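You operate a simulated robot arm through the tools that you are given. There is no shell and no other tool.

Carry out the task below with a simulated robot arm. There is one attempt and no reset: what you move stays moved.

TASK
Change over to the green filter pot and strip the blue one.
Fine: open the blue bleed handle until it stops spitting and leave it open; lid on the free patch, white cartridge in the round dish, DUTY tag under the green pot. Set down upright: white filter element.

The check looks at the end state, three seconds after you hand in, the way a careful person would. Anything else that was tipped, shoved, dropped, spilled or broken makes it a failure. Lids that push on must go on centred and level and be pressed home; caps that screw on are set level and turned clockwise until they are tight.

THE ROBOT
A 6-joint arm with a two-finger parallel gripper, fixed in place. Base frame: the origin is at the foot of the arm, x ahead of it, y to its left, z up. Lengths are in mm, angles in degrees, forces in N, time in s.
With the tool pointing down near the work surface it reaches from about 100 to 580 mm from the base axis. Its first joint turns from -66.0 to 66.0 degrees. Payload 2.7 kg.
The tool frame sits at the grasp point between the pads (the TCP): z along the fingers, y along the line on which they close. The tips reach 23 mm beyond it. The gripper opens to 94 mm. The fingers are 38 mm wide and 10 mm thick; the gripper's body (54 by 96 mm) begins 39 mm behind the TCP.
Orientation is that of the tool frame in the base frame, as a unit quaternion [x, y, z, w]. With the fingers straight down and closing along the base's y, the tool's x points along the base's -x, its y along +y and its z along -z.

THE INTERFACE
- The arm moves only by the tool nudge_tool. Its argument "increments" is a list of rows, each an object of numbers (a shift or turn left out is 0, a gripper value left out holds the last): "x", "y", "z": the shift along the tool's x, y, z in mm; "rx", "ry", "rz": the turn, a rotation vector about the tool's x, y, z in degrees; "gripper": the opening in per cent of the stroke, from 0 (shut) to 100 (fully open). In form: [{"x": .., "y": .., "z": .., "rx": .., "ry": .., "rz": .., "gripper": ..}, ...]. A call has 1 to 20 rows; each row shifts and turns the commanded pose from where the row before left it, along the tool's axes as they then stand. Each row takes 0.2 s and may step no farther than 50 mm and 8.6 degrees from the row before; otherwise, or with a gripper value out of range, the whole call is refused. Where a pose cannot be reached the arm comes as near as it can. A force on the tool above 40 N (or 10 N above the force at the start of the call, whichever is more), or a blocked arm, ends the call early, and 0.2 s more pass. Each finger travels about 45 mm/s and halts on what it meets, pressing with about 39 N; the grip force reading is that of the motor and also rises with nothing between the fingers. The clock runs only during rows and for 0.2 s after the last one: add rows that do not move to give the fingers time. The reply holds the time, the measured pose of the TCP, the force on the tool along the base axes, the opening and the grip force, in the units named above and with some noise, with the torque about the TCP (base axes, N m) and any sound that the robot's microphone picked up.
- Cameras (640 x 400 px; columns grow to the right, rows downward): "scene" is fixed at [98.6, -453.6, 1411.9]; the picture's right is [0.52, -0.85, 0.00], its down [-0.42, -0.25, -0.87] and it looks along [0.75, 0.45, -0.49] (base axes); focal length 242 px, centre (320, 200). "wrist" rides on the gripper at [86, 16, -75] in the tool frame; the picture's right is [-0.18, 0.98, 0.00], its down [-0.58, -0.11, -0.81] and it looks along [-0.79, -0.15, 0.59] (tool axes); focal length 243 px, centre (320, 200). There is no depth. A picture from a camera that has moved, and an enlarged one, comes with that camera's place and axes in the base frame and with its lens.
- grab_frame(camera): a new picture of that camera. The clock stands still meanwhile.
- zoom(camera, box): a new picture of the part [left, top, right, bottom] of that camera's present view, enlarged. The clock stands still meanwhile.
- close_job(): hands the job in; it is judged then, once.

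Places have to be worked out from the pictures, the camera data and where the tool is seen. Open the gripper and draw the arm clear of the work before you hand the job in, unless the task says otherwise.

The tools are called after ">>>" as a command line: name --argument value ..., lists and objects as JSON in quotes. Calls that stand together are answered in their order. nudge_tool: Moves the arm, as the interface text tells. Its arguments: {"type":"object","properties":{"increments":{"type":"array","items":{"type":"object","properties":{"x":{"type":"number"},"y":{"type":"number"},"z":{"type":"number"},"rx":{"type":"number"},"ry":{"type":"number"},"rz":{"type":"number"},"gripper":{"type":"number"}}}}},"required":["increments"]} The other tools are called the same way: grab_frame (camera) takes a picture; zoom (camera, box) takes an enlarged picture of a part of a camera's view; close_job () hands the job in.

At the start:

```text
clock: 0.0
eef_pos: [358.2, -4.6, 1309.6]
orientation: [0.0, 1.0, 0.001, 0.001]
ft_force: [0.2, 0.1, 0.3]
moment: [-0.02, -0.01, 0.02]
width: 93.8
finger_force: 0.1
```

scene: 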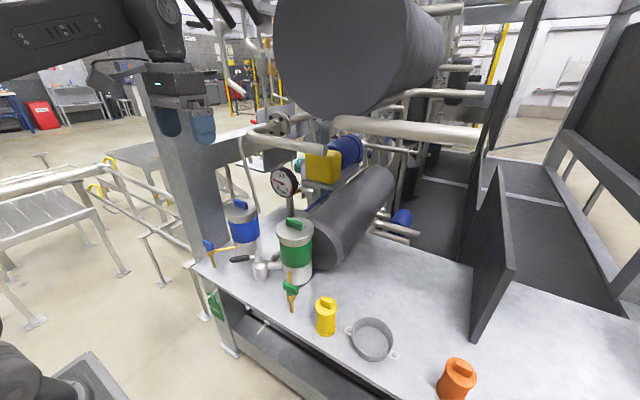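
wrist: 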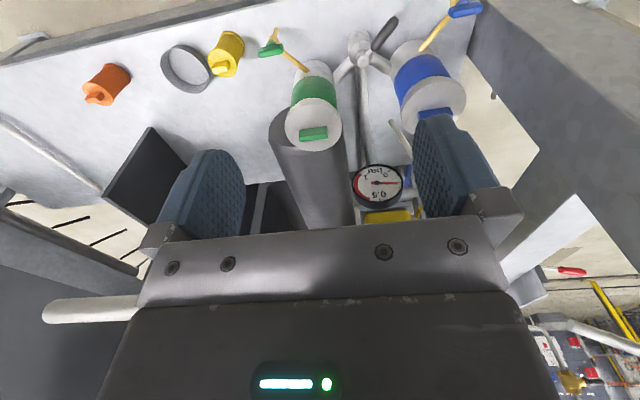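

I'll begin by looking closely at the scene from both cameras to locate the pots, valve, handles, dish and tag.

>>> zoom --camera "scene" --box '[180, 160, 340, 320]'

>>> zoom --camera "scene" --box '[300, 240, 540, 400]'

>>> zoom --camera "wrist" --box '[240, 0, 500, 230]'

>>> zoom --camera "wrist" --box '[60, 0, 320, 200]'

```text
2.50 times, centred on (260, 240) of scene
camera zoom: at [98.6, -453.6, 1411.9], right [0.52, -0.85, 0.0], down [-0.42, -0.25, -0.87], along [0.75, 0.45, -0.49], focal length 604 px, centre (470, 100)
```

zoom: 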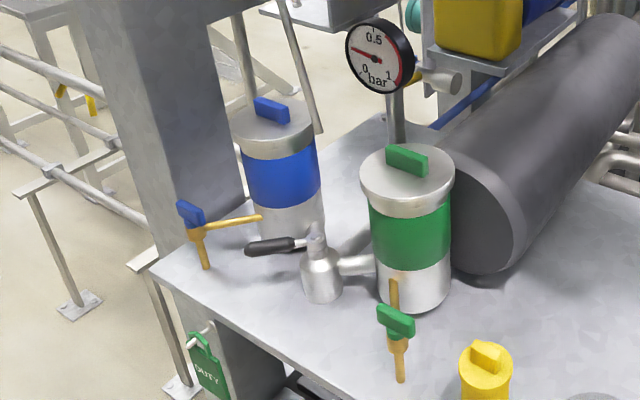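

```text
2.50 times, centred on (420, 320) of scene
camera zoom: at [98.6, -453.6, 1411.9], right [0.52, -0.85, 0.0], down [-0.42, -0.25, -0.87], along [0.75, 0.45, -0.49], focal length 604 px, centre (70, -100)
```

zoom: 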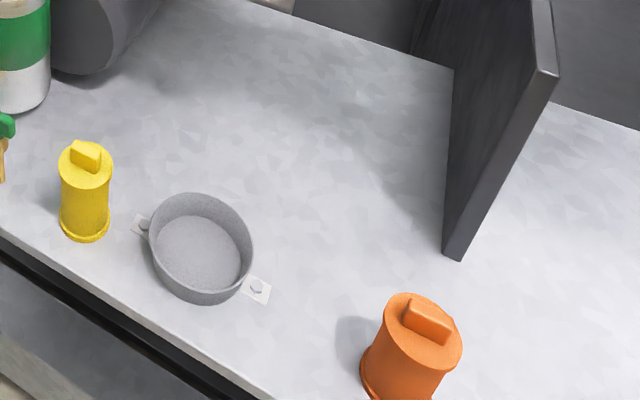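

```text
1.74 times, centred on (370, 115) of wrist
camera zoom: at [272.8, 12.6, 1384.3], right [0.18, 0.98, 0.0], down [0.58, -0.11, 0.81], along [0.79, -0.15, -0.59], focal length 422 px, centre (233, 348)
```

zoom: 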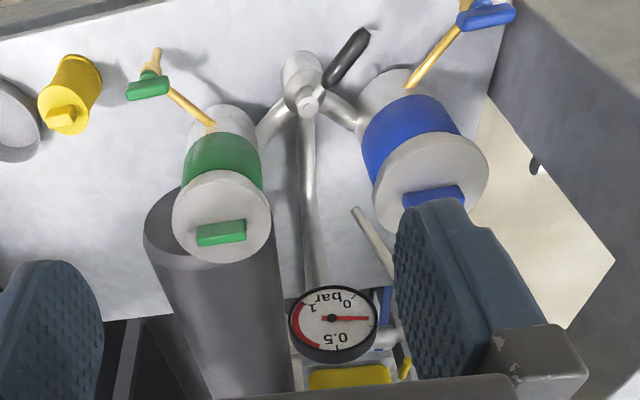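

```text
2.00 times, centred on (190, 100) of wrist
camera zoom: at [272.8, 12.6, 1384.3], right [0.18, 0.98, 0.0], down [0.58, -0.11, 0.81], along [0.79, -0.15, -0.59], focal length 485 px, centre (580, 400)
```

zoom: 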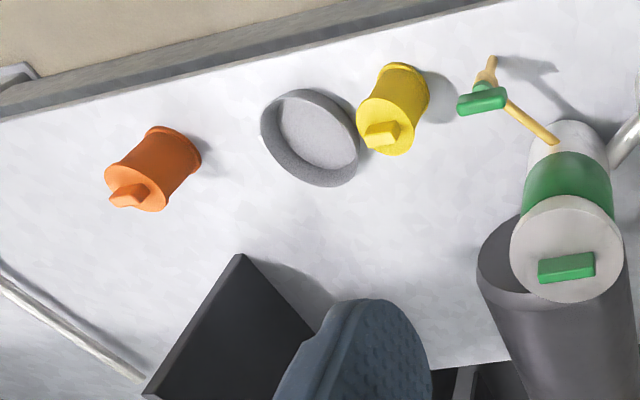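

The bench top looks to be near z≈725, with the pots at x≈600 (green y≈-60, blue y≈200). I'll move down and back a little, where it's clear, to get a second viewpoint.

>>> nudge_tool --increments '[{"z": 40, "x": 15}, {"z": 40, "x": 15}, {"z": 40, "x": 15}, {"z": 40, "x": 15}, {}]'

>>> grab_frame --camera "wrist"

>>> grab_frame --camera "scene"

```text
clock: 1.2
eef_pos: [297.9, -2.2, 1151.7]
orientation: [0.0, 1.0, 0.001, 0.001]
ft_force: [0.6, 0.3, -0.3]
moment: [-0.01, 0.01, -0.03]
width: 94.1
finger_force: 0.1
```

```text
taken
camera wrist: at [212.5, 14.1, 1225.1], right [0.18, 0.98, 0.0], down [0.58, -0.11, 0.81], along [0.79, -0.15, -0.59], focal length 243 px, centre (320, 200)
```

wrist: 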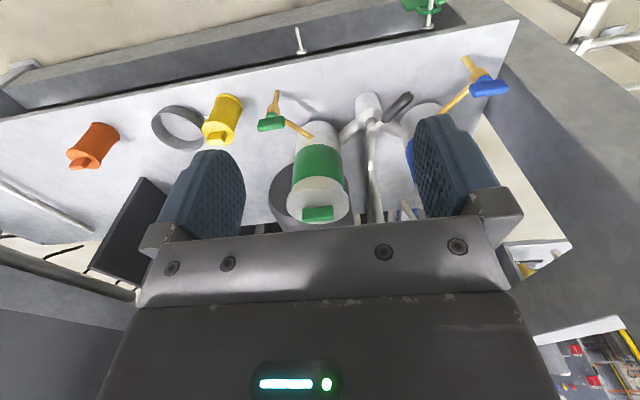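

```text
taken
```

scene: 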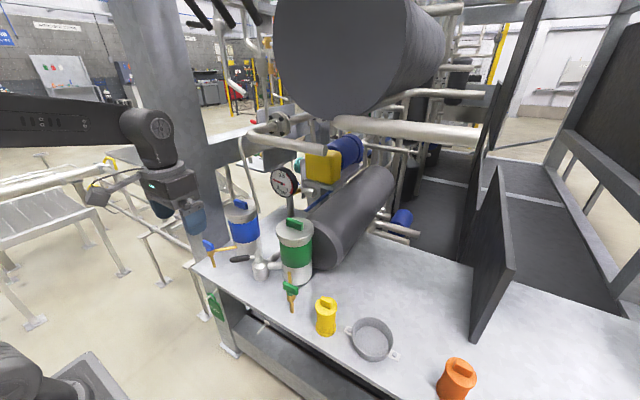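

Now I see the DUTY tag and the second hook on the bench's front edge. I'll go lower and further back for a closer view.

>>> nudge_tool --increments '[{"z": 40, "x": 15}, {"z": 40, "x": 15}, {"z": 40, "x": 15}, {"z": 40, "x": 15}, {}]'

>>> grab_frame --camera "wrist"

>>> zoom --camera "wrist" --box '[240, 0, 520, 175]'

```text
clock: 2.4
eef_pos: [238.6, -3.0, 989.6]
orientation: [0.0, 1.0, 0.0, 0.0]
ft_force: [-0.2, 0.0, 0.5]
moment: [0.01, 0.01, 0.01]
width: 93.9
finger_force: 0.1
```

```text
taken
camera wrist: at [153.0, 12.4, 1063.2], right [0.18, 0.98, 0.0], down [0.58, -0.11, 0.81], along [0.79, -0.15, -0.59], focal length 243 px, centre (320, 200)
```

wrist: 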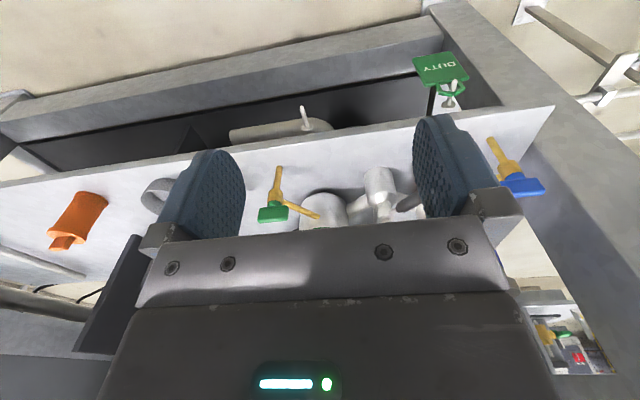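

```text
2.29 times, centred on (380, 88) of wrist
camera zoom: at [153.0, 12.4, 1063.2], right [0.18, 0.98, 0.0], down [0.58, -0.11, 0.81], along [0.79, -0.15, -0.59], focal length 555 px, centre (183, 457)
```

zoom: 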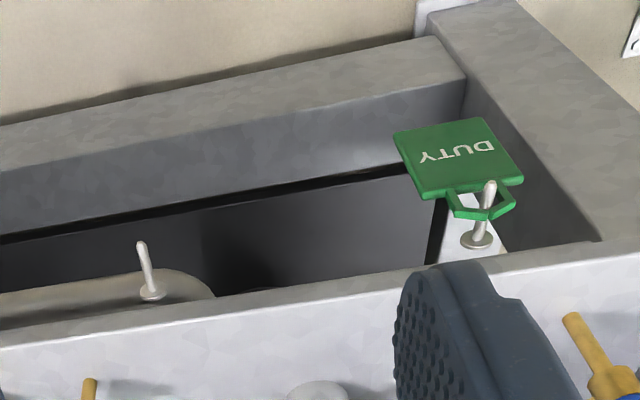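

The tag and pegs are visible on the front edge. Next I'll swing the arm toward the blue side (+y) and raise it, for a close view of blue's bleed handle, lever and lid.

>>> nudge_tool --increments '[{"z": -40, "y": 20}, {"z": -40, "y": 30}, {"z": -40, "y": 40, "x": -10}, {"y": 40, "x": -30}, {"y": 40, "x": -30}, {"y": 30, "x": -30}, {}]'

>>> grab_frame --camera "wrist"

```text
refused: row 3 steps farther than a row can; nothing moved
```

```text
taken
camera wrist: at [153.0, 12.4, 1063.2], right [0.18, 0.98, 0.0], down [0.58, -0.11, 0.81], along [0.79, -0.15, -0.59], focal length 243 px, centre (320, 200)
```

wrist: 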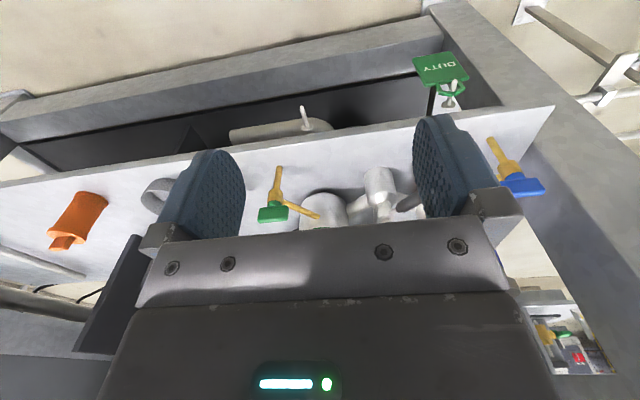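

Row 3 was just over the 50 mm step limit, so I'll use smaller steps for the same move.

>>> nudge_tool --increments '[{"z": -40, "y": 20}, {"z": -40, "y": 25}, {"z": -30, "y": 35}, {"y": 40}, {"y": 40, "x": -25}, {"y": 40, "x": -25}, {}]'

>>> grab_frame --camera "wrist"

>>> zoom --camera "wrist" --box '[230, 0, 490, 200]'

```text
clock: 4.0
eef_pos: [288.6, 198.7, 1101.9]
orientation: [0.001, 1.0, 0.001, 0.001]
ft_force: [-0.6, -0.6, 0.0]
moment: [0.0, 0.0, 0.0]
width: 93.8
finger_force: 0.0
```

```text
taken
camera wrist: at [203.1, 214.9, 1176.1], right [0.18, 0.98, 0.0], down [0.58, -0.11, 0.81], along [0.79, -0.15, -0.59], focal length 243 px, centre (320, 200)
```

wrist: 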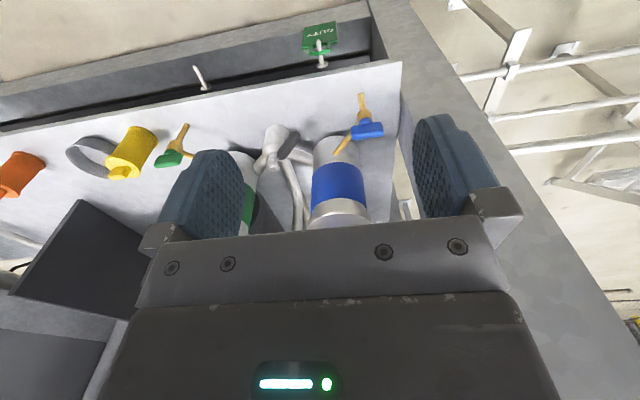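

```text
2.00 times, centred on (360, 100) of wrist
camera zoom: at [203.1, 214.9, 1176.1], right [0.18, 0.98, 0.0], down [0.58, -0.11, 0.81], along [0.79, -0.15, -0.59], focal length 485 px, centre (240, 400)
```

zoom: 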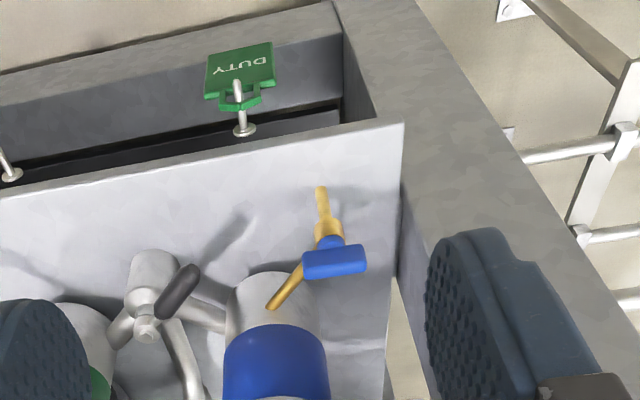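

This view works well. By triangulation the blue bleed handle is at (476,244,839), the lever hub near (534,53) with its tip at (471,120,~831), and the pegs are at y≈178 and y≈-62, z≈700. I'll zoom in on the details.

>>> zoom --camera "scene" --box '[195, 270, 275, 320]'

>>> zoom --camera "wrist" --box '[290, 10, 370, 70]'

>>> zoom --camera "wrist" --box '[250, 70, 400, 170]'

>>> zoom --camera "scene" --box '[190, 190, 320, 290]'

```text
8.00 times, centred on (235, 295) of scene
camera zoom: at [98.7, -453.6, 1411.9], right [0.52, -0.85, 0.0], down [-0.42, -0.25, -0.87], along [0.75, 0.45, -0.49], focal length 1934 px, centre (1000, -560)
```

zoom: 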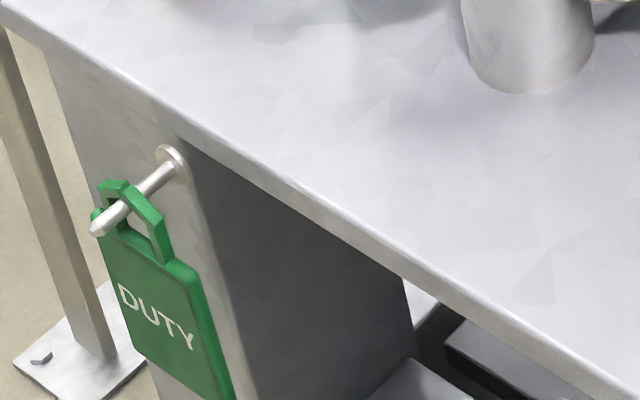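

```text
6.67 times, centred on (330, 40) of wrist
camera zoom: at [203.1, 214.9, 1176.1], right [0.18, 0.98, 0.0], down [0.58, -0.11, 0.81], along [0.79, -0.15, -0.59], focal length 1618 px, centre (253, 1267)
```

zoom: 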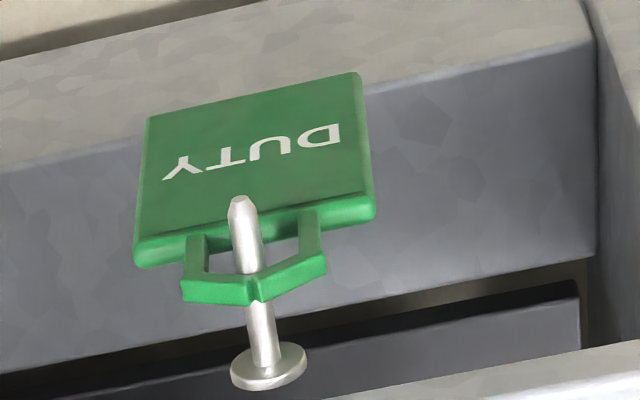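

```text
4.00 times, centred on (325, 120) of wrist
camera zoom: at [203.1, 214.9, 1176.1], right [0.18, 0.98, 0.0], down [0.58, -0.11, 0.81], along [0.79, -0.15, -0.59], focal length 970 px, centre (300, 520)
```

zoom: 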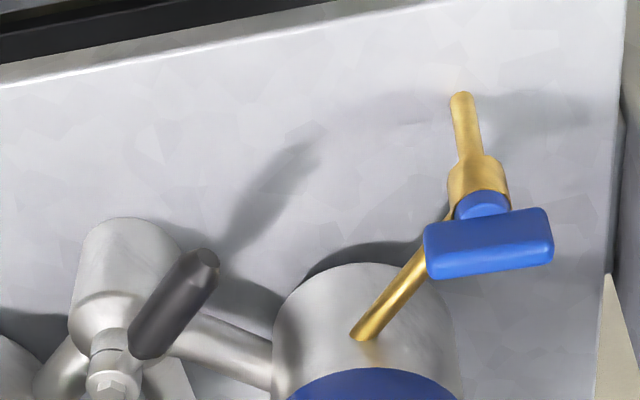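

```text
4.00 times, centred on (255, 240) of scene
camera zoom: at [98.7, -453.6, 1411.9], right [0.52, -0.85, 0.0], down [-0.42, -0.25, -0.87], along [0.75, 0.45, -0.49], focal length 967 px, centre (580, 40)
```

zoom: 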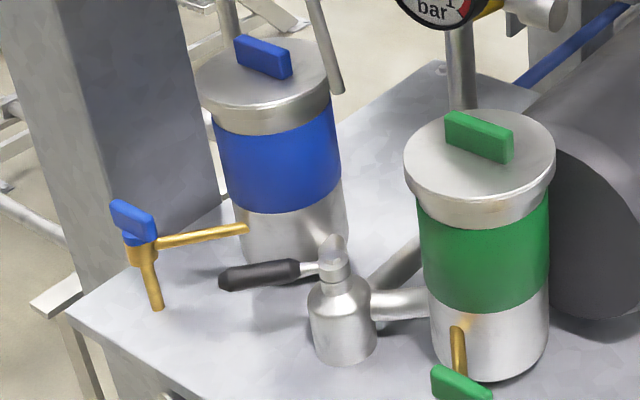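

The scene is clear enough to plan the changeover. The lever has to swing about 90° from pointing at blue to pointing at green. I'll hover above its grip and yaw +47° so the fingers will straddle it.

>>> nudge_tool --increments '[{"x": -33, "y": -15.5, "z": 20}, {"x": -33, "y": -15.5, "z": 20}, {"x": -33, "y": -15.5, "z": 20}, {"x": -33, "y": -15.5, "z": 20}, {"x": -32, "y": -15.5, "z": 20}, {"x": -32, "y": -15.5, "z": 20}, {"rz": 7.83}, {"rz": 7.83}, {"rz": 7.83}, {"rz": 7.83}, {"rz": 7.83}, {"rz": 7.83}, {}]'

>>> grab_frame --camera "wrist"

>>> grab_frame --camera "scene"

```text
clock: 6.8
eef_pos: [484.0, 105.4, 981.0]
orientation: [0.4, 0.917, 0.001, 0.0]
ft_force: [1.0, 0.2, 0.1]
moment: [0.0, 0.0, -0.03]
width: 93.9
finger_force: 0.0
```

```text
taken
camera wrist: at [438.8, 178.1, 1054.6], right [0.85, 0.53, 0.0], down [0.31, -0.5, 0.81], along [0.43, -0.68, -0.59], focal length 243 px, centre (320, 200)
```

wrist: 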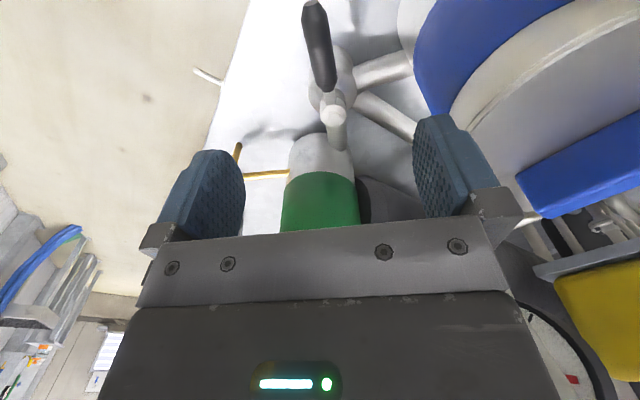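

```text
taken
```

scene: 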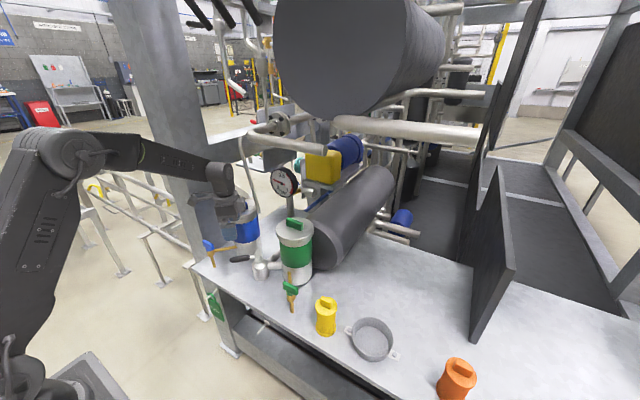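

The lever lies exactly under the finger midline, and its grip is at z≈827. I'll narrow the opening to clear the blue pot, then lower to straddle the grip.

>>> nudge_tool --increments '[{"gripper": 50}, {"gripper": 50}, {"gripper": 50}, {"z": 30}, {"z": 30}, {"z": 30}, {}]'

>>> grab_frame --camera "wrist"

>>> grab_frame --camera "scene"

```text
clock: 8.4
eef_pos: [485.2, 102.8, 889.0]
orientation: [0.4, 0.917, 0.002, 0.0]
ft_force: [-0.1, 1.4, -0.9]
moment: [0.03, 0.01, 0.02]
width: 46.9
finger_force: 0.1
```

```text
taken
camera wrist: at [438.6, 177.2, 963.5], right [0.84, 0.54, 0.0], down [0.32, -0.5, 0.81], along [0.43, -0.68, -0.59], focal length 243 px, centre (320, 200)
```

wrist: 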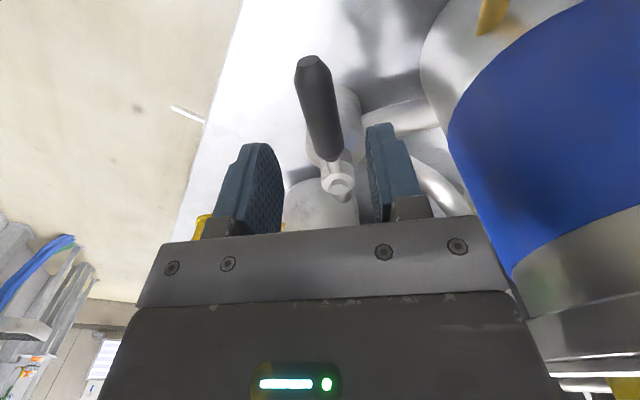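

```text
taken
```

scene: 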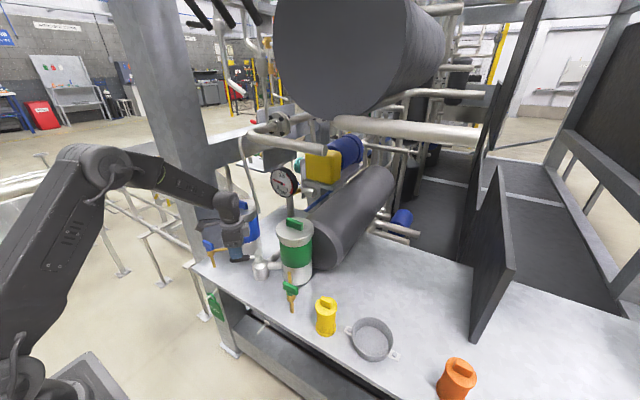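

The lever is still centred between the fingers, so I'll lower the last 57 mm around it.

>>> nudge_tool --increments '[{"z": 19}, {"z": 19}, {"z": 19}, {}]'

>>> grab_frame --camera "wrist"

>>> zoom --camera "scene" --box '[190, 190, 320, 290]'

```text
clock: 9.4
eef_pos: [486.5, 103.8, 833.3]
orientation: [0.398, 0.917, 0.002, 0.0]
ft_force: [0.2, 0.4, -0.2]
moment: [-0.01, 0.03, 0.01]
width: 46.9
finger_force: 0.1
```

```text
taken
camera wrist: at [439.1, 178.5, 906.7], right [0.84, 0.54, 0.0], down [0.32, -0.5, 0.81], along [0.43, -0.68, -0.59], focal length 243 px, centre (320, 200)
```

wrist: 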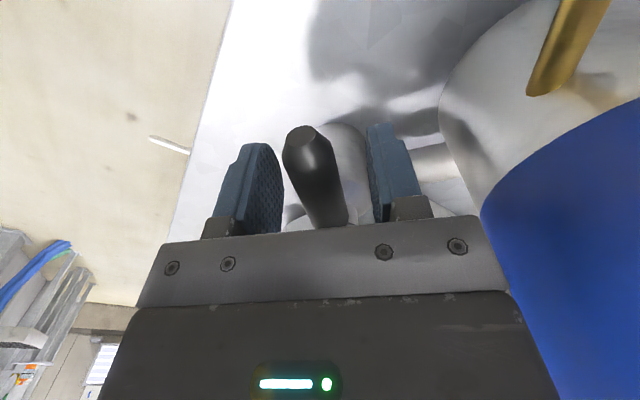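

```text
4.00 times, centred on (255, 240) of scene
camera zoom: at [98.6, -453.6, 1411.9], right [0.52, -0.85, 0.0], down [-0.42, -0.25, -0.87], along [0.75, 0.45, -0.49], focal length 967 px, centre (580, 40)
```

zoom: 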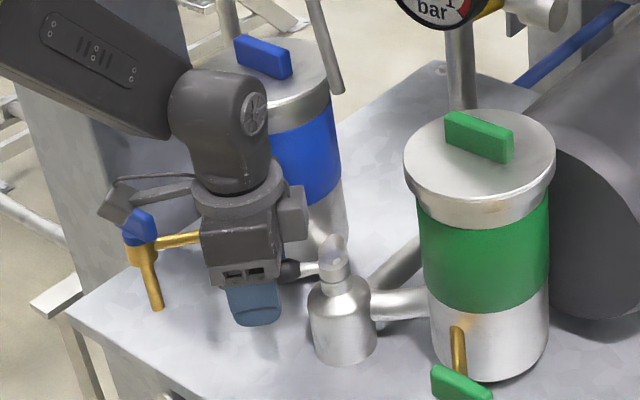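

The fingers straddle the lever. I'll narrow the gap to a loose hold and swing it around the hub (radius ≈70 mm), watching the forces.

>>> nudge_tool --increments '[{"gripper": 28}, {"gripper": 28}, {"gripper": 28}, {"x": -0.6, "y": -9.14, "rz": -7.5}, {"x": -0.6, "y": -9.14, "rz": -7.5}, {"x": -0.6, "y": -9.14, "rz": -7.5}, {}]'

>>> grab_frame --camera "wrist"

```text
clock: 11.0
eef_pos: [469.9, 81.5, 833.7]
orientation: [0.212, 0.977, 0.001, 0.0]
ft_force: [1.2, 3.6, 1.0]
moment: [-0.02, -0.04, 0.06]
width: 28.2
finger_force: 2.3
```

```text
taken
camera wrist: at [398.4, 131.7, 907.2], right [0.57, 0.82, 0.0], down [0.48, -0.34, 0.81], along [0.66, -0.46, -0.59], focal length 243 px, centre (320, 200)
```

wrist: 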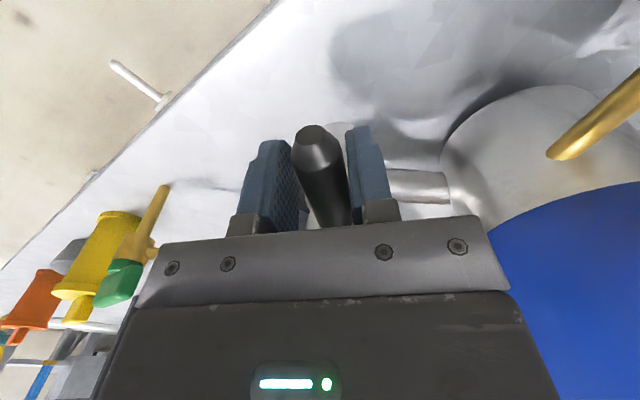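

The lever is following with only about 4 N of force. I'll continue the arc.

>>> nudge_tool --increments '[{"x": -0.6, "y": -9.14, "rz": -7.5}, {"x": -0.6, "y": -9.14, "rz": -7.5}, {"x": -0.6, "y": -9.14, "rz": -7.5}, {"x": -0.6, "y": -9.14, "rz": -7.5}, {"x": -0.6, "y": -9.14, "rz": -7.5}, {}]'

>>> grab_frame --camera "wrist"

>>> zoom --camera "scene" --box '[190, 150, 350, 310]'

```text
clock: 12.4
eef_pos: [465.6, 36.8, 834.5]
orientation: [-0.114, 0.993, 0.001, 0.001]
ft_force: [-1.4, 2.3, -0.4]
moment: [0.03, -0.01, 0.1]
width: 27.7
finger_force: 1.1
```

```text
taken
camera wrist: at [378.5, 32.8, 908.3], right [-0.04, 1.0, 0.0], down [0.59, 0.03, 0.81], along [0.81, 0.04, -0.59], focal length 243 px, centre (320, 200)
```

wrist: 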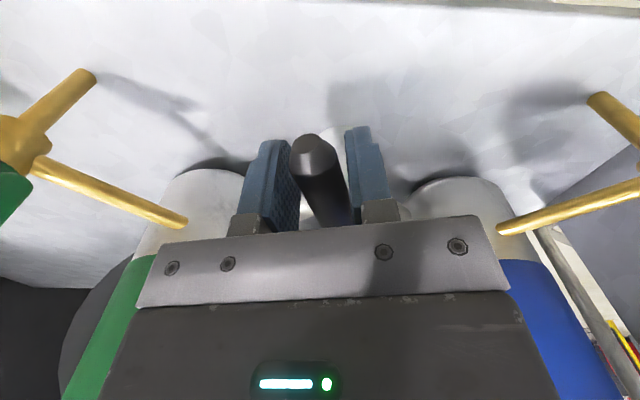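

```text
2.50 times, centred on (270, 230) of scene
camera zoom: at [98.6, -453.6, 1411.9], right [0.52, -0.85, 0.0], down [-0.42, -0.25, -0.87], along [0.75, 0.45, -0.49], focal length 604 px, centre (445, 125)
```

zoom: 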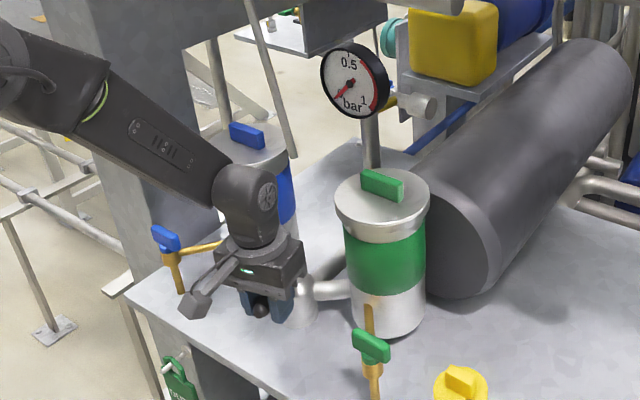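

The gauge needle has moved toward 0, so the duty is shifting. I'll complete the arc to the green side and watch for the end stop.

>>> nudge_tool --increments '[{"x": -0.6, "y": -9.14, "rz": -7.5}, {"x": -0.6, "y": -9.14, "rz": -7.5}, {"x": -0.6, "y": -9.14, "rz": -7.5}, {"x": -0.6, "y": -9.14, "rz": -7.5}, {}]'

>>> grab_frame --camera "wrist"

>>> zoom --camera "scene" --box '[190, 150, 350, 310]'

```text
clock: 13.6
eef_pos: [481.9, 7.8, 834.2]
orientation: [-0.369, 0.93, 0.002, 0.001]
ft_force: [-2.7, 5.4, -0.2]
moment: [-0.04, 0.02, 0.07]
width: 28.7
finger_force: 2.6
```

```text
taken
camera wrist: at [408.0, -41.1, 907.4], right [-0.54, 0.84, 0.0], down [0.5, 0.32, 0.81], along [0.68, 0.43, -0.59], focal length 243 px, centre (320, 200)
```

wrist: 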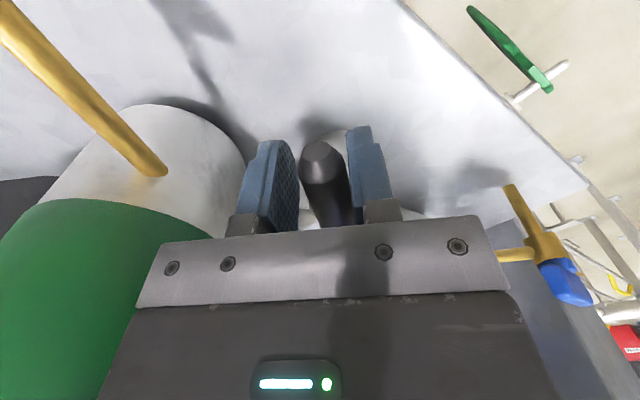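

```text
2.50 times, centred on (270, 230) of scene
camera zoom: at [98.6, -453.5, 1412.0], right [0.52, -0.85, 0.0], down [-0.42, -0.25, -0.87], along [0.75, 0.45, -0.49], focal length 604 px, centre (445, 125)
```

zoom: 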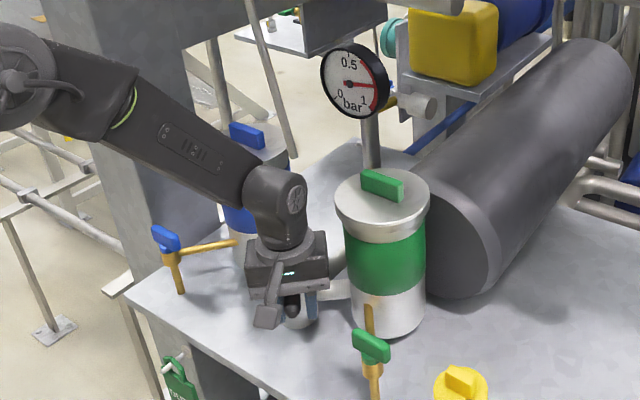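

The needle is reading differently now. I'll push a few more degrees in small steps until the stop is felt.

>>> nudge_tool --increments '[{"x": -0.2, "y": -4.88, "rz": -4}, {"x": -0.2, "y": -4.88, "rz": -4}, {}]'

>>> zoom --camera "scene" --box '[190, 150, 350, 310]'

>>> grab_frame --camera "wrist"

```text
clock: 14.4
eef_pos: [486.8, 2.6, 833.0]
orientation: [-0.431, 0.902, 0.003, 0.0]
ft_force: [-20.1, 33.6, 4.7]
moment: [-0.33, 0.19, -0.83]
width: 42.9
finger_force: 19.0
```

```text
2.50 times, centred on (270, 230) of scene
camera zoom: at [98.1, -452.8, 1412.2], right [0.52, -0.85, 0.0], down [-0.42, -0.25, -0.87], along [0.75, 0.45, -0.49], focal length 604 px, centre (445, 125)
```

zoom: 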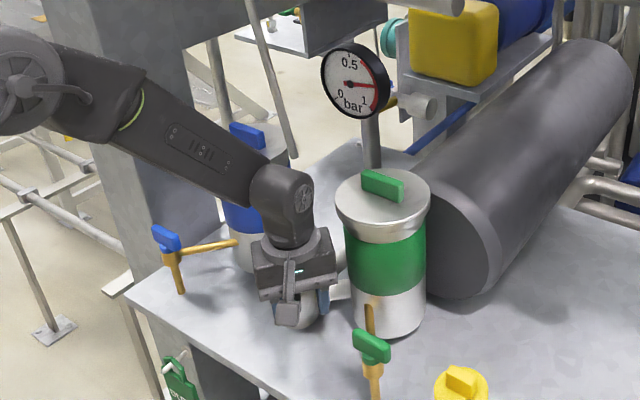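

```text
taken
camera wrist: at [421.1, -54.6, 907.0], right [-0.65, 0.76, 0.01], down [0.45, 0.38, 0.81], along [0.61, 0.53, -0.59], focal length 243 px, centre (320, 200)
```

wrist: 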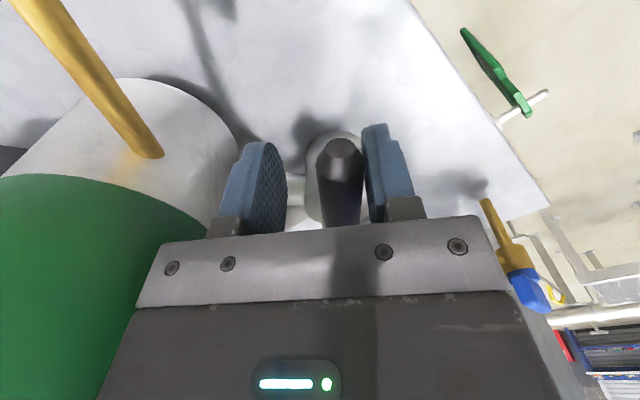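

The lever is hard against the stop: the finger was pushed back at about 39 N. I'll back off, open slightly and rise clear.

>>> nudge_tool --increments '[{"y": 5, "rz": 2}, {"y": 3, "gripper": 55}, {"gripper": 55}, {"z": -20}, {"z": -40}, {"z": -40}, {"z": -40}, {"z": -40}, {}]'

>>> grab_frame --camera "wrist"

>>> zoom --camera "scene" --box '[190, 150, 350, 310]'

```text
clock: 16.4
eef_pos: [482.7, 2.4, 1014.1]
orientation: [-0.415, 0.91, 0.0, 0.001]
ft_force: [-0.3, 0.5, -0.8]
moment: [-0.02, -0.02, -0.04]
width: 51.8
finger_force: 0.0
```

```text
taken
camera wrist: at [414.3, -52.3, 1087.6], right [-0.62, 0.78, 0.0], down [0.46, 0.37, 0.81], along [0.63, 0.5, -0.59], focal length 243 px, centre (320, 200)
```

wrist: 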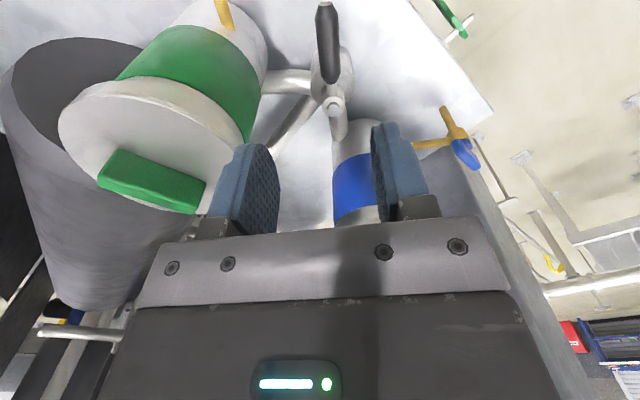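

```text
2.50 times, centred on (270, 230) of scene
camera zoom: at [98.6, -453.6, 1411.9], right [0.52, -0.85, 0.0], down [-0.42, -0.25, -0.87], along [0.75, 0.45, -0.49], focal length 604 px, centre (445, 125)
```

zoom: 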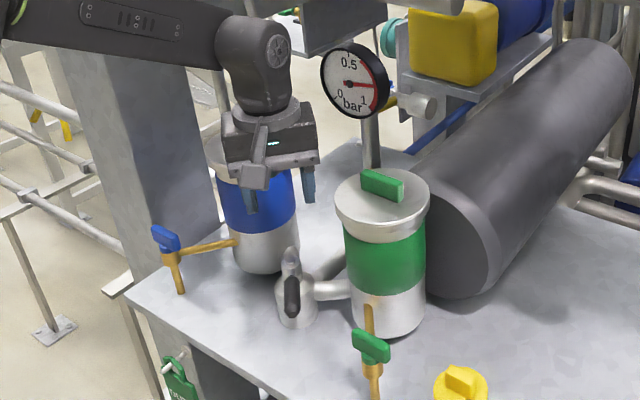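

The lever now sits on the green side. I'll check the gauge closely before bleeding.

>>> zoom --camera "scene" --box '[260, 160, 310, 200]'

>>> zoom --camera "scene" --box '[190, 220, 290, 290]'

```text
10.00 times, centred on (285, 180) of scene
camera zoom: at [98.6, -453.6, 1411.9], right [0.52, -0.85, 0.0], down [-0.42, -0.25, -0.87], along [0.75, 0.45, -0.49], focal length 2418 px, centre (670, 400)
```

zoom: 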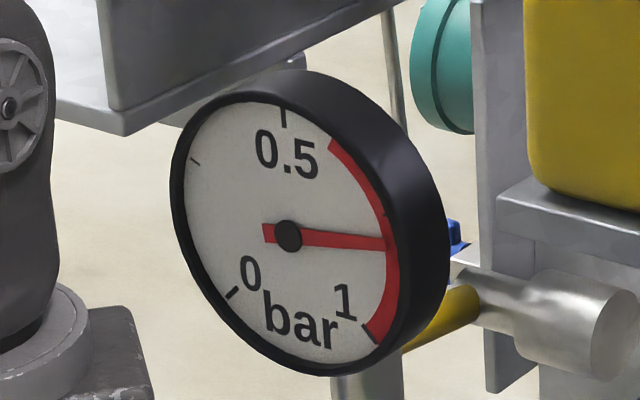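

```text
5.71 times, centred on (240, 255) of scene
camera zoom: at [98.6, -453.6, 1411.9], right [0.52, -0.85, 0.0], down [-0.42, -0.25, -0.87], along [0.75, 0.45, -0.49], focal length 1381 px, centre (777, -114)
```

zoom: 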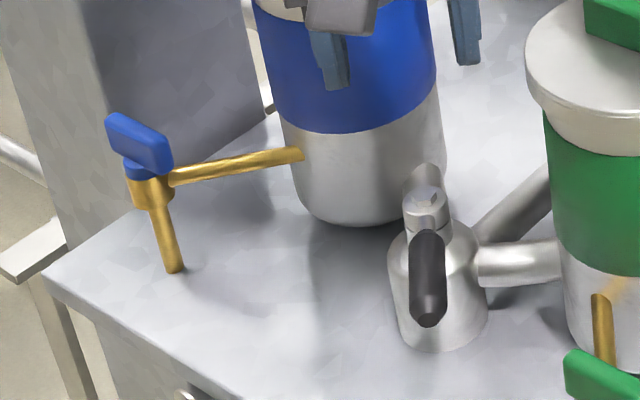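

The gauge shows 0.83 now that the changeover is done. Next is the blue bleed handle, a bar along y at about (476,245,839). I'll yaw so the fingers close along x and move over it, with the camera on the side away from the post.

>>> nudge_tool --increments '[{"rz": -8.2}, {"rz": -8.2}, {"rz": -8.2}, {"rz": -8.2}, {"rz": -8.2}, {"x": -40.3, "y": 1.2}, {"x": -40.3, "y": 1.2}, {"x": -40.3, "y": 1.2}, {"x": -40.3, "y": 1.2}, {"x": -40.3, "y": 1.2}, {"x": -40.3, "y": 1.2}, {"z": 30}, {"z": 30}, {}]'

>>> grab_frame --camera "wrist"

>>> grab_frame --camera "scene"

```text
clock: 19.4
eef_pos: [475.7, 247.1, 954.8]
orientation: [-0.707, 0.707, 0.0, 0.002]
ft_force: [0.5, -0.3, -0.3]
moment: [0.0, 0.03, -0.01]
width: 51.5
finger_force: 0.1
```

```text
taken
camera wrist: at [459.7, 159.4, 1027.9], right [-0.98, 0.18, 0.0], down [0.11, 0.58, 0.81], along [0.15, 0.79, -0.59], focal length 243 px, centre (320, 200)
```

wrist: 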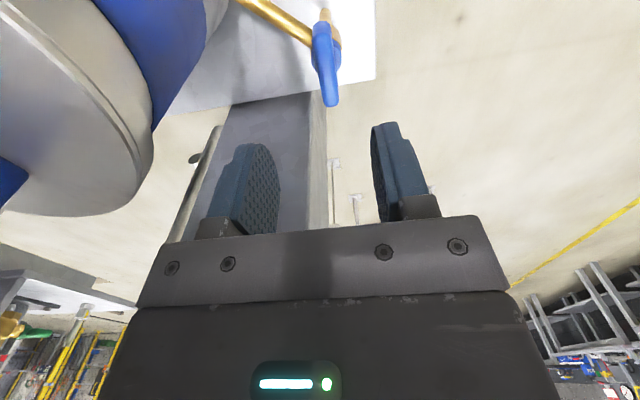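

```text
taken
```

scene: 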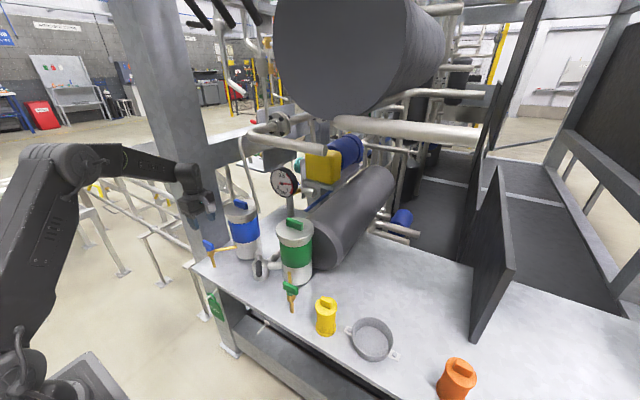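

The handle bar is about 6 mm toward tool +y and aligned with the fingers. I'll correct for that and lower until the tips are beside the bar.

>>> nudge_tool --increments '[{"y": 5.5}, {"z": 25}, {"z": 25}, {"z": 25}, {}]'

>>> grab_frame --camera "wrist"

>>> zoom --camera "scene" --box '[170, 190, 290, 280]'

```text
clock: 20.6
eef_pos: [468.9, 247.3, 877.3]
orientation: [-0.707, 0.707, 0.0, 0.001]
ft_force: [-0.7, 0.5, -0.6]
moment: [-0.01, 0.0, 0.0]
width: 51.6
finger_force: 0.0
```

```text
taken
camera wrist: at [454.2, 159.3, 951.7], right [-0.98, 0.18, 0.0], down [0.11, 0.58, 0.81], along [0.15, 0.79, -0.59], focal length 243 px, centre (320, 200)
```

wrist: 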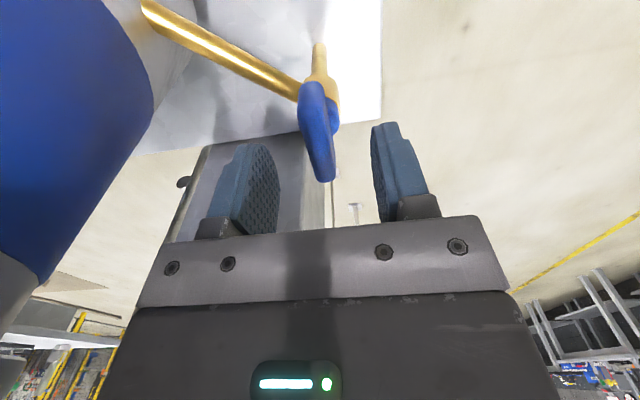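

```text
4.44 times, centred on (230, 235) of scene
camera zoom: at [98.6, -453.6, 1411.9], right [0.52, -0.85, 0.0], down [-0.42, -0.25, -0.87], along [0.75, 0.45, -0.49], focal length 1074 px, centre (720, 44)
```

zoom: 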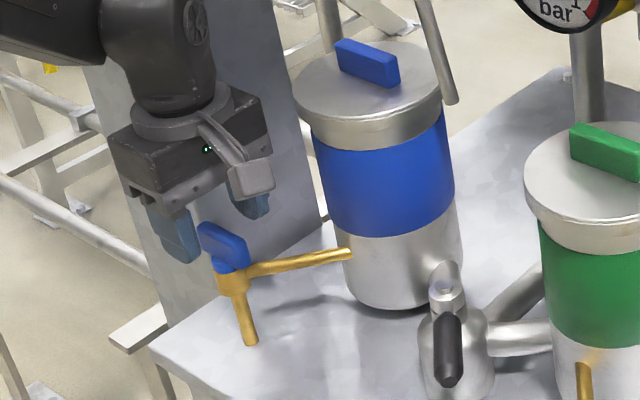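

The bar is centred. I'll lower the last 23 mm and close on it.

>>> nudge_tool --increments '[{"z": 12}, {"z": 11}, {"gripper": 20}, {"gripper": 10}, {"gripper": 5}, {"gripper": 5}, {}]'

>>> grab_frame --camera "wrist"

>>> zoom --camera "scene" --box '[170, 190, 290, 280]'

```text
clock: 22.2
eef_pos: [470.6, 246.6, 857.2]
orientation: [-0.707, 0.707, 0.001, 0.002]
ft_force: [3.1, 2.0, -1.0]
moment: [-0.06, 0.37, 0.01]
width: 13.2
finger_force: 44.3
```

```text
taken
camera wrist: at [454.6, 159.9, 929.9], right [-0.98, 0.18, 0.0], down [0.11, 0.58, 0.81], along [0.15, 0.79, -0.59], focal length 243 px, centre (320, 200)
```

wrist: 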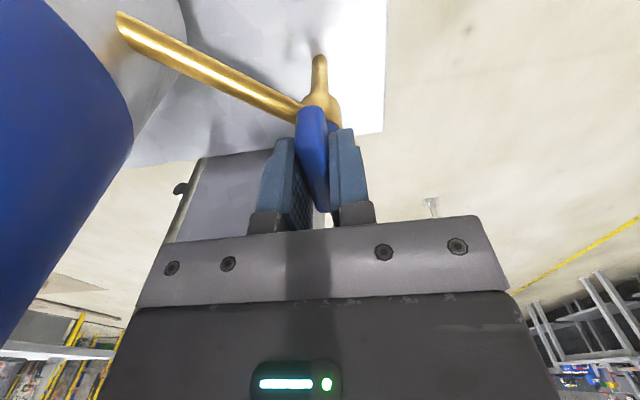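

```text
4.44 times, centred on (230, 235) of scene
camera zoom: at [98.7, -453.6, 1411.9], right [0.52, -0.85, 0.0], down [-0.42, -0.25, -0.87], along [0.75, 0.45, -0.49], focal length 1074 px, centre (720, 44)
```

zoom: 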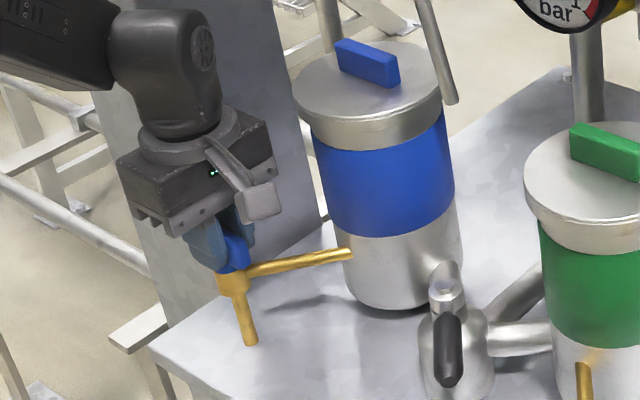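

Gripped at 13 mm. I'll test a small counter-clockwise turn first (tool −rz) and read the torque.

>>> nudge_tool --increments '[{"rz": -3}, {"rz": -3}, {}]'

```text
clock: 23.0
eef_pos: [469.5, 246.5, 855.9]
orientation: [0.743, -0.669, -0.001, -0.001]
ft_force: [-4.4, 3.6, 6.2]
moment: [-0.12, 0.47, -0.02]
width: 13.0
finger_force: 45.0
```

It turned 6° with no noticeable torque. I'll look at the handle and continue a little further counter-clockwise.

>>> nudge_tool --increments '[{"rz": -4}, {"rz": -4}, {}]'

>>> zoom --camera "wrist" --box '[240, 40, 400, 240]'

>>> zoom --camera "scene" --box '[170, 190, 290, 280]'

```text
clock: 23.8
eef_pos: [469.1, 246.2, 856.2]
orientation: [0.789, -0.615, 0.0, -0.001]
ft_force: [-13.0, 5.7, 13.2]
moment: [0.29, 0.73, 0.01]
width: 12.9
finger_force: 45.0
```

```text
2.00 times, centred on (320, 140) of wrist
camera zoom: at [475.7, 158.4, 929.9], right [-1.0, -0.06, 0.0], down [-0.04, 0.59, 0.81], along [-0.05, 0.81, -0.59], focal length 485 px, centre (320, 320)
```

zoom: 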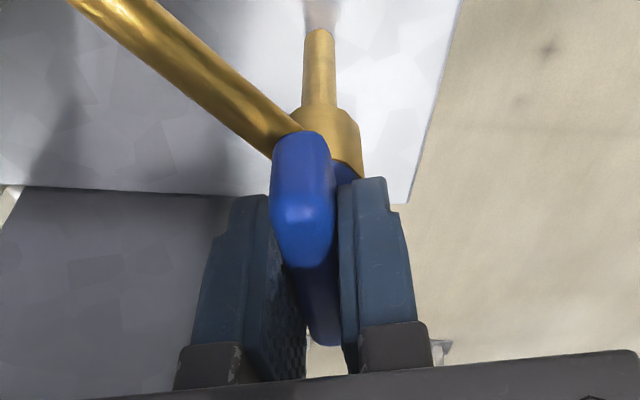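

```text
4.44 times, centred on (230, 235) of scene
camera zoom: at [98.2, -453.6, 1412.0], right [0.52, -0.85, 0.0], down [-0.42, -0.25, -0.87], along [0.75, 0.45, -0.49], focal length 1074 px, centre (720, 44)
```

zoom: 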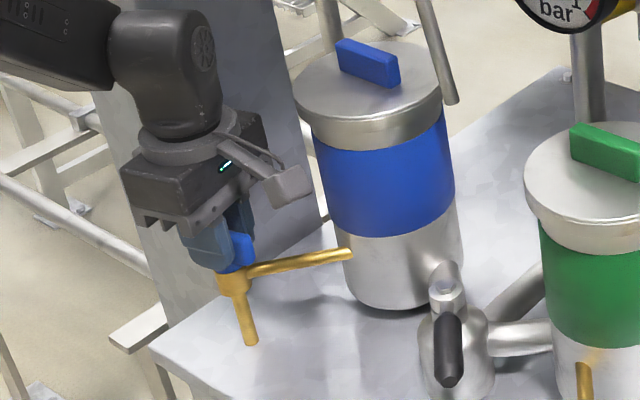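

The handle follows counter-clockwise. A small side force is building from the rigid grip, so I'll loosen to a straddle and keep turning.

>>> nudge_tool --increments '[{"gripper": 20}, {"gripper": 20}, {"rz": -5}, {"rz": -5}, {"rz": -5}, {}]'

>>> zoom --camera "wrist" --box '[240, 40, 400, 240]'

>>> zoom --camera "scene" --box '[170, 190, 290, 280]'

```text
clock: 25.2
eef_pos: [470.9, 245.6, 855.5]
orientation: [0.862, -0.507, 0.001, -0.001]
ft_force: [-2.5, 0.0, -1.9]
moment: [0.0, 0.07, -0.07]
width: 20.1
finger_force: 0.9
```

```text
2.00 times, centred on (320, 140) of wrist
camera zoom: at [498.9, 162.7, 929.6], right [-0.95, -0.32, 0.0], down [-0.19, 0.56, 0.81], along [-0.26, 0.77, -0.59], focal length 485 px, centre (320, 320)
```

zoom: 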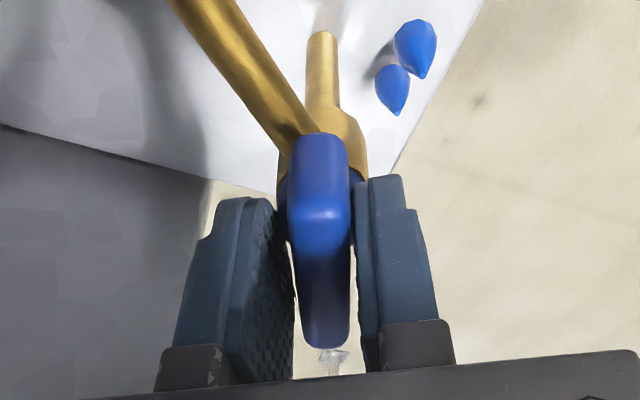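

```text
4.44 times, centred on (230, 235) of scene
camera zoom: at [98.6, -453.6, 1411.9], right [0.52, -0.85, 0.0], down [-0.42, -0.25, -0.87], along [0.75, 0.45, -0.49], focal length 1074 px, centre (720, 44)
```

zoom: 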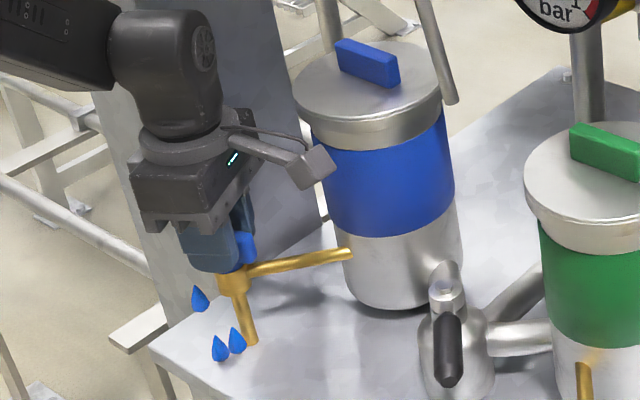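

Drops are spitting, so the bleed is opening. I'll turn a bit further within camera clearance and let time pass.

>>> nudge_tool --increments '[{"rz": -4}, {"rz": -4}, {}, {}, {}, {}, {}, {}, {}, {}, {}, {}]'

>>> zoom --camera "scene" --box '[170, 190, 290, 280]'

>>> zoom --camera "wrist" --box '[240, 40, 400, 240]'

```text
clock: 27.8
eef_pos: [470.4, 246.9, 856.5]
orientation: [0.895, -0.446, 0.001, 0.0]
ft_force: [-0.8, -1.1, 0.6]
moment: [-0.04, 0.08, -0.02]
width: 19.7
finger_force: 1.1
```

```text
4.44 times, centred on (230, 235) of scene
camera zoom: at [98.6, -453.7, 1411.9], right [0.52, -0.85, 0.0], down [-0.42, -0.25, -0.87], along [0.75, 0.45, -0.49], focal length 1074 px, centre (720, 44)
```

zoom: 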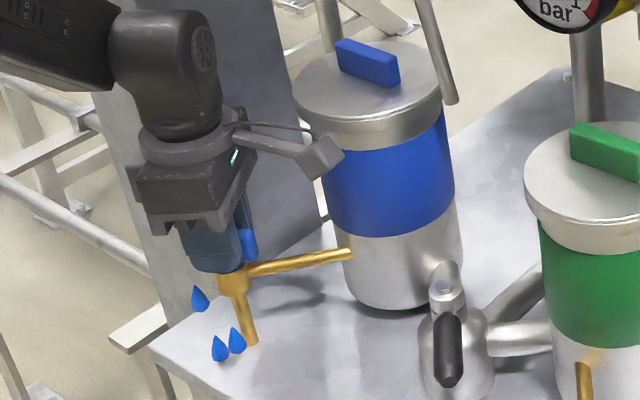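

```text
2.00 times, centred on (320, 140) of wrist
camera zoom: at [509.9, 167.3, 929.6], right [-0.9, -0.45, 0.0], down [-0.26, 0.53, 0.81], along [-0.36, 0.72, -0.59], focal length 485 px, centre (320, 320)
```

zoom: 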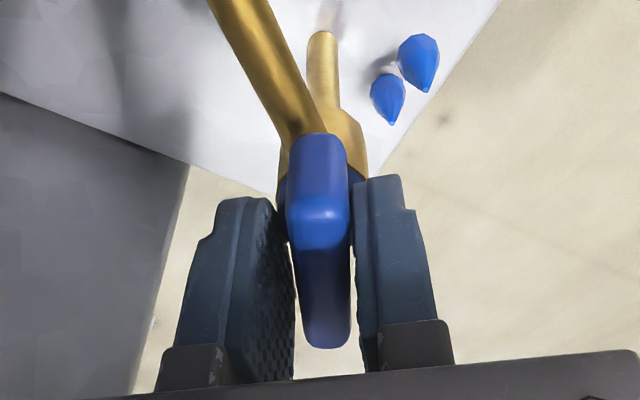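

It is still spitting at 37° open. To open further without the camera touching the blue pot, I'll release, rise, flip the tool by 180° and re-straddle.

>>> nudge_tool --increments '[{"gripper": 55}, {"gripper": 55}, {"gripper": 55}, {"z": -40}, {"z": -40}, {"rz": 8.571}, {"rz": 8.571}, {"rz": 8.571}, {"rz": 8.571}, {"rz": 8.571}, {"rz": 8.571}, {"rz": 8.571}, {"rz": 8.571}, {"rz": 8.571}, {"rz": 8.571}, {"rz": 8.571}, {"rz": 8.571}]'

>>> nudge_tool --increments '[{"rz": 8.571}, {"rz": 8.571}, {"rz": 8.571}, {"rz": 8.571}, {"rz": 8.571}, {"rz": 8.571}, {"rz": 8.571}, {"rz": 8.571}, {"rz": 8.571}, {}, {}]'

>>> grab_frame --camera "wrist"

>>> zoom --camera "scene" --box '[170, 190, 290, 280]'

```text
clock: 31.4
eef_pos: [469.1, 245.4, 935.6]
orientation: [-0.208, 0.978, 0.0, 0.001]
ft_force: [-0.6, 0.6, 0.1]
moment: [-0.01, -0.02, 0.03]
width: 51.8
finger_force: 0.1
```

```text
clock: 33.8
eef_pos: [470.4, 245.3, 936.9]
orientation: [0.446, 0.895, 0.001, 0.001]
ft_force: [0.1, 0.5, 0.2]
moment: [0.02, 0.01, -0.01]
width: 51.6
finger_force: 0.0
```

```text
taken
camera wrist: at [431.9, 324.8, 1010.5], right [0.9, 0.44, 0.0], down [0.26, -0.53, 0.81], along [0.36, -0.72, -0.59], focal length 243 px, centre (320, 200)
```

wrist: 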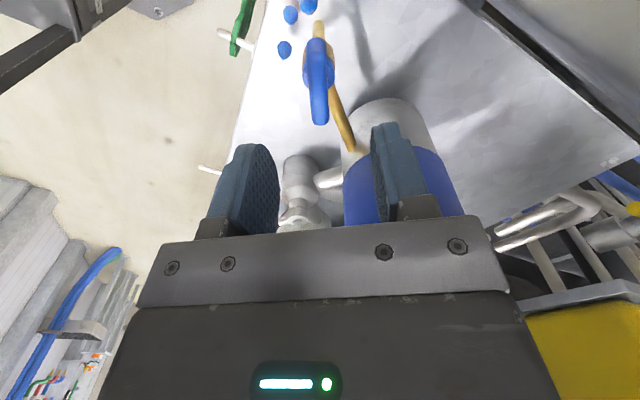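

```text
4.44 times, centred on (230, 235) of scene
camera zoom: at [98.6, -453.6, 1411.9], right [0.52, -0.85, 0.0], down [-0.42, -0.25, -0.87], along [0.75, 0.45, -0.49], focal length 1074 px, centre (720, 44)
```

zoom: 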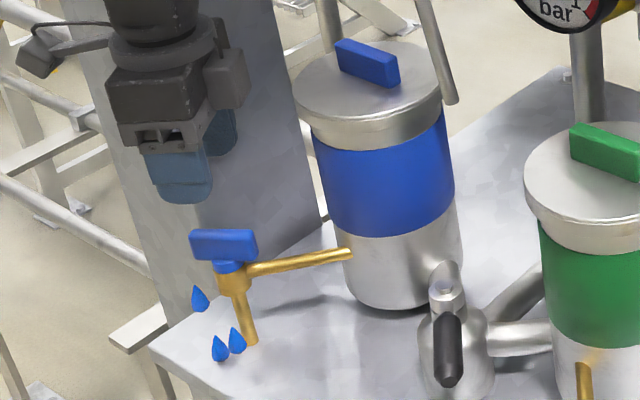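

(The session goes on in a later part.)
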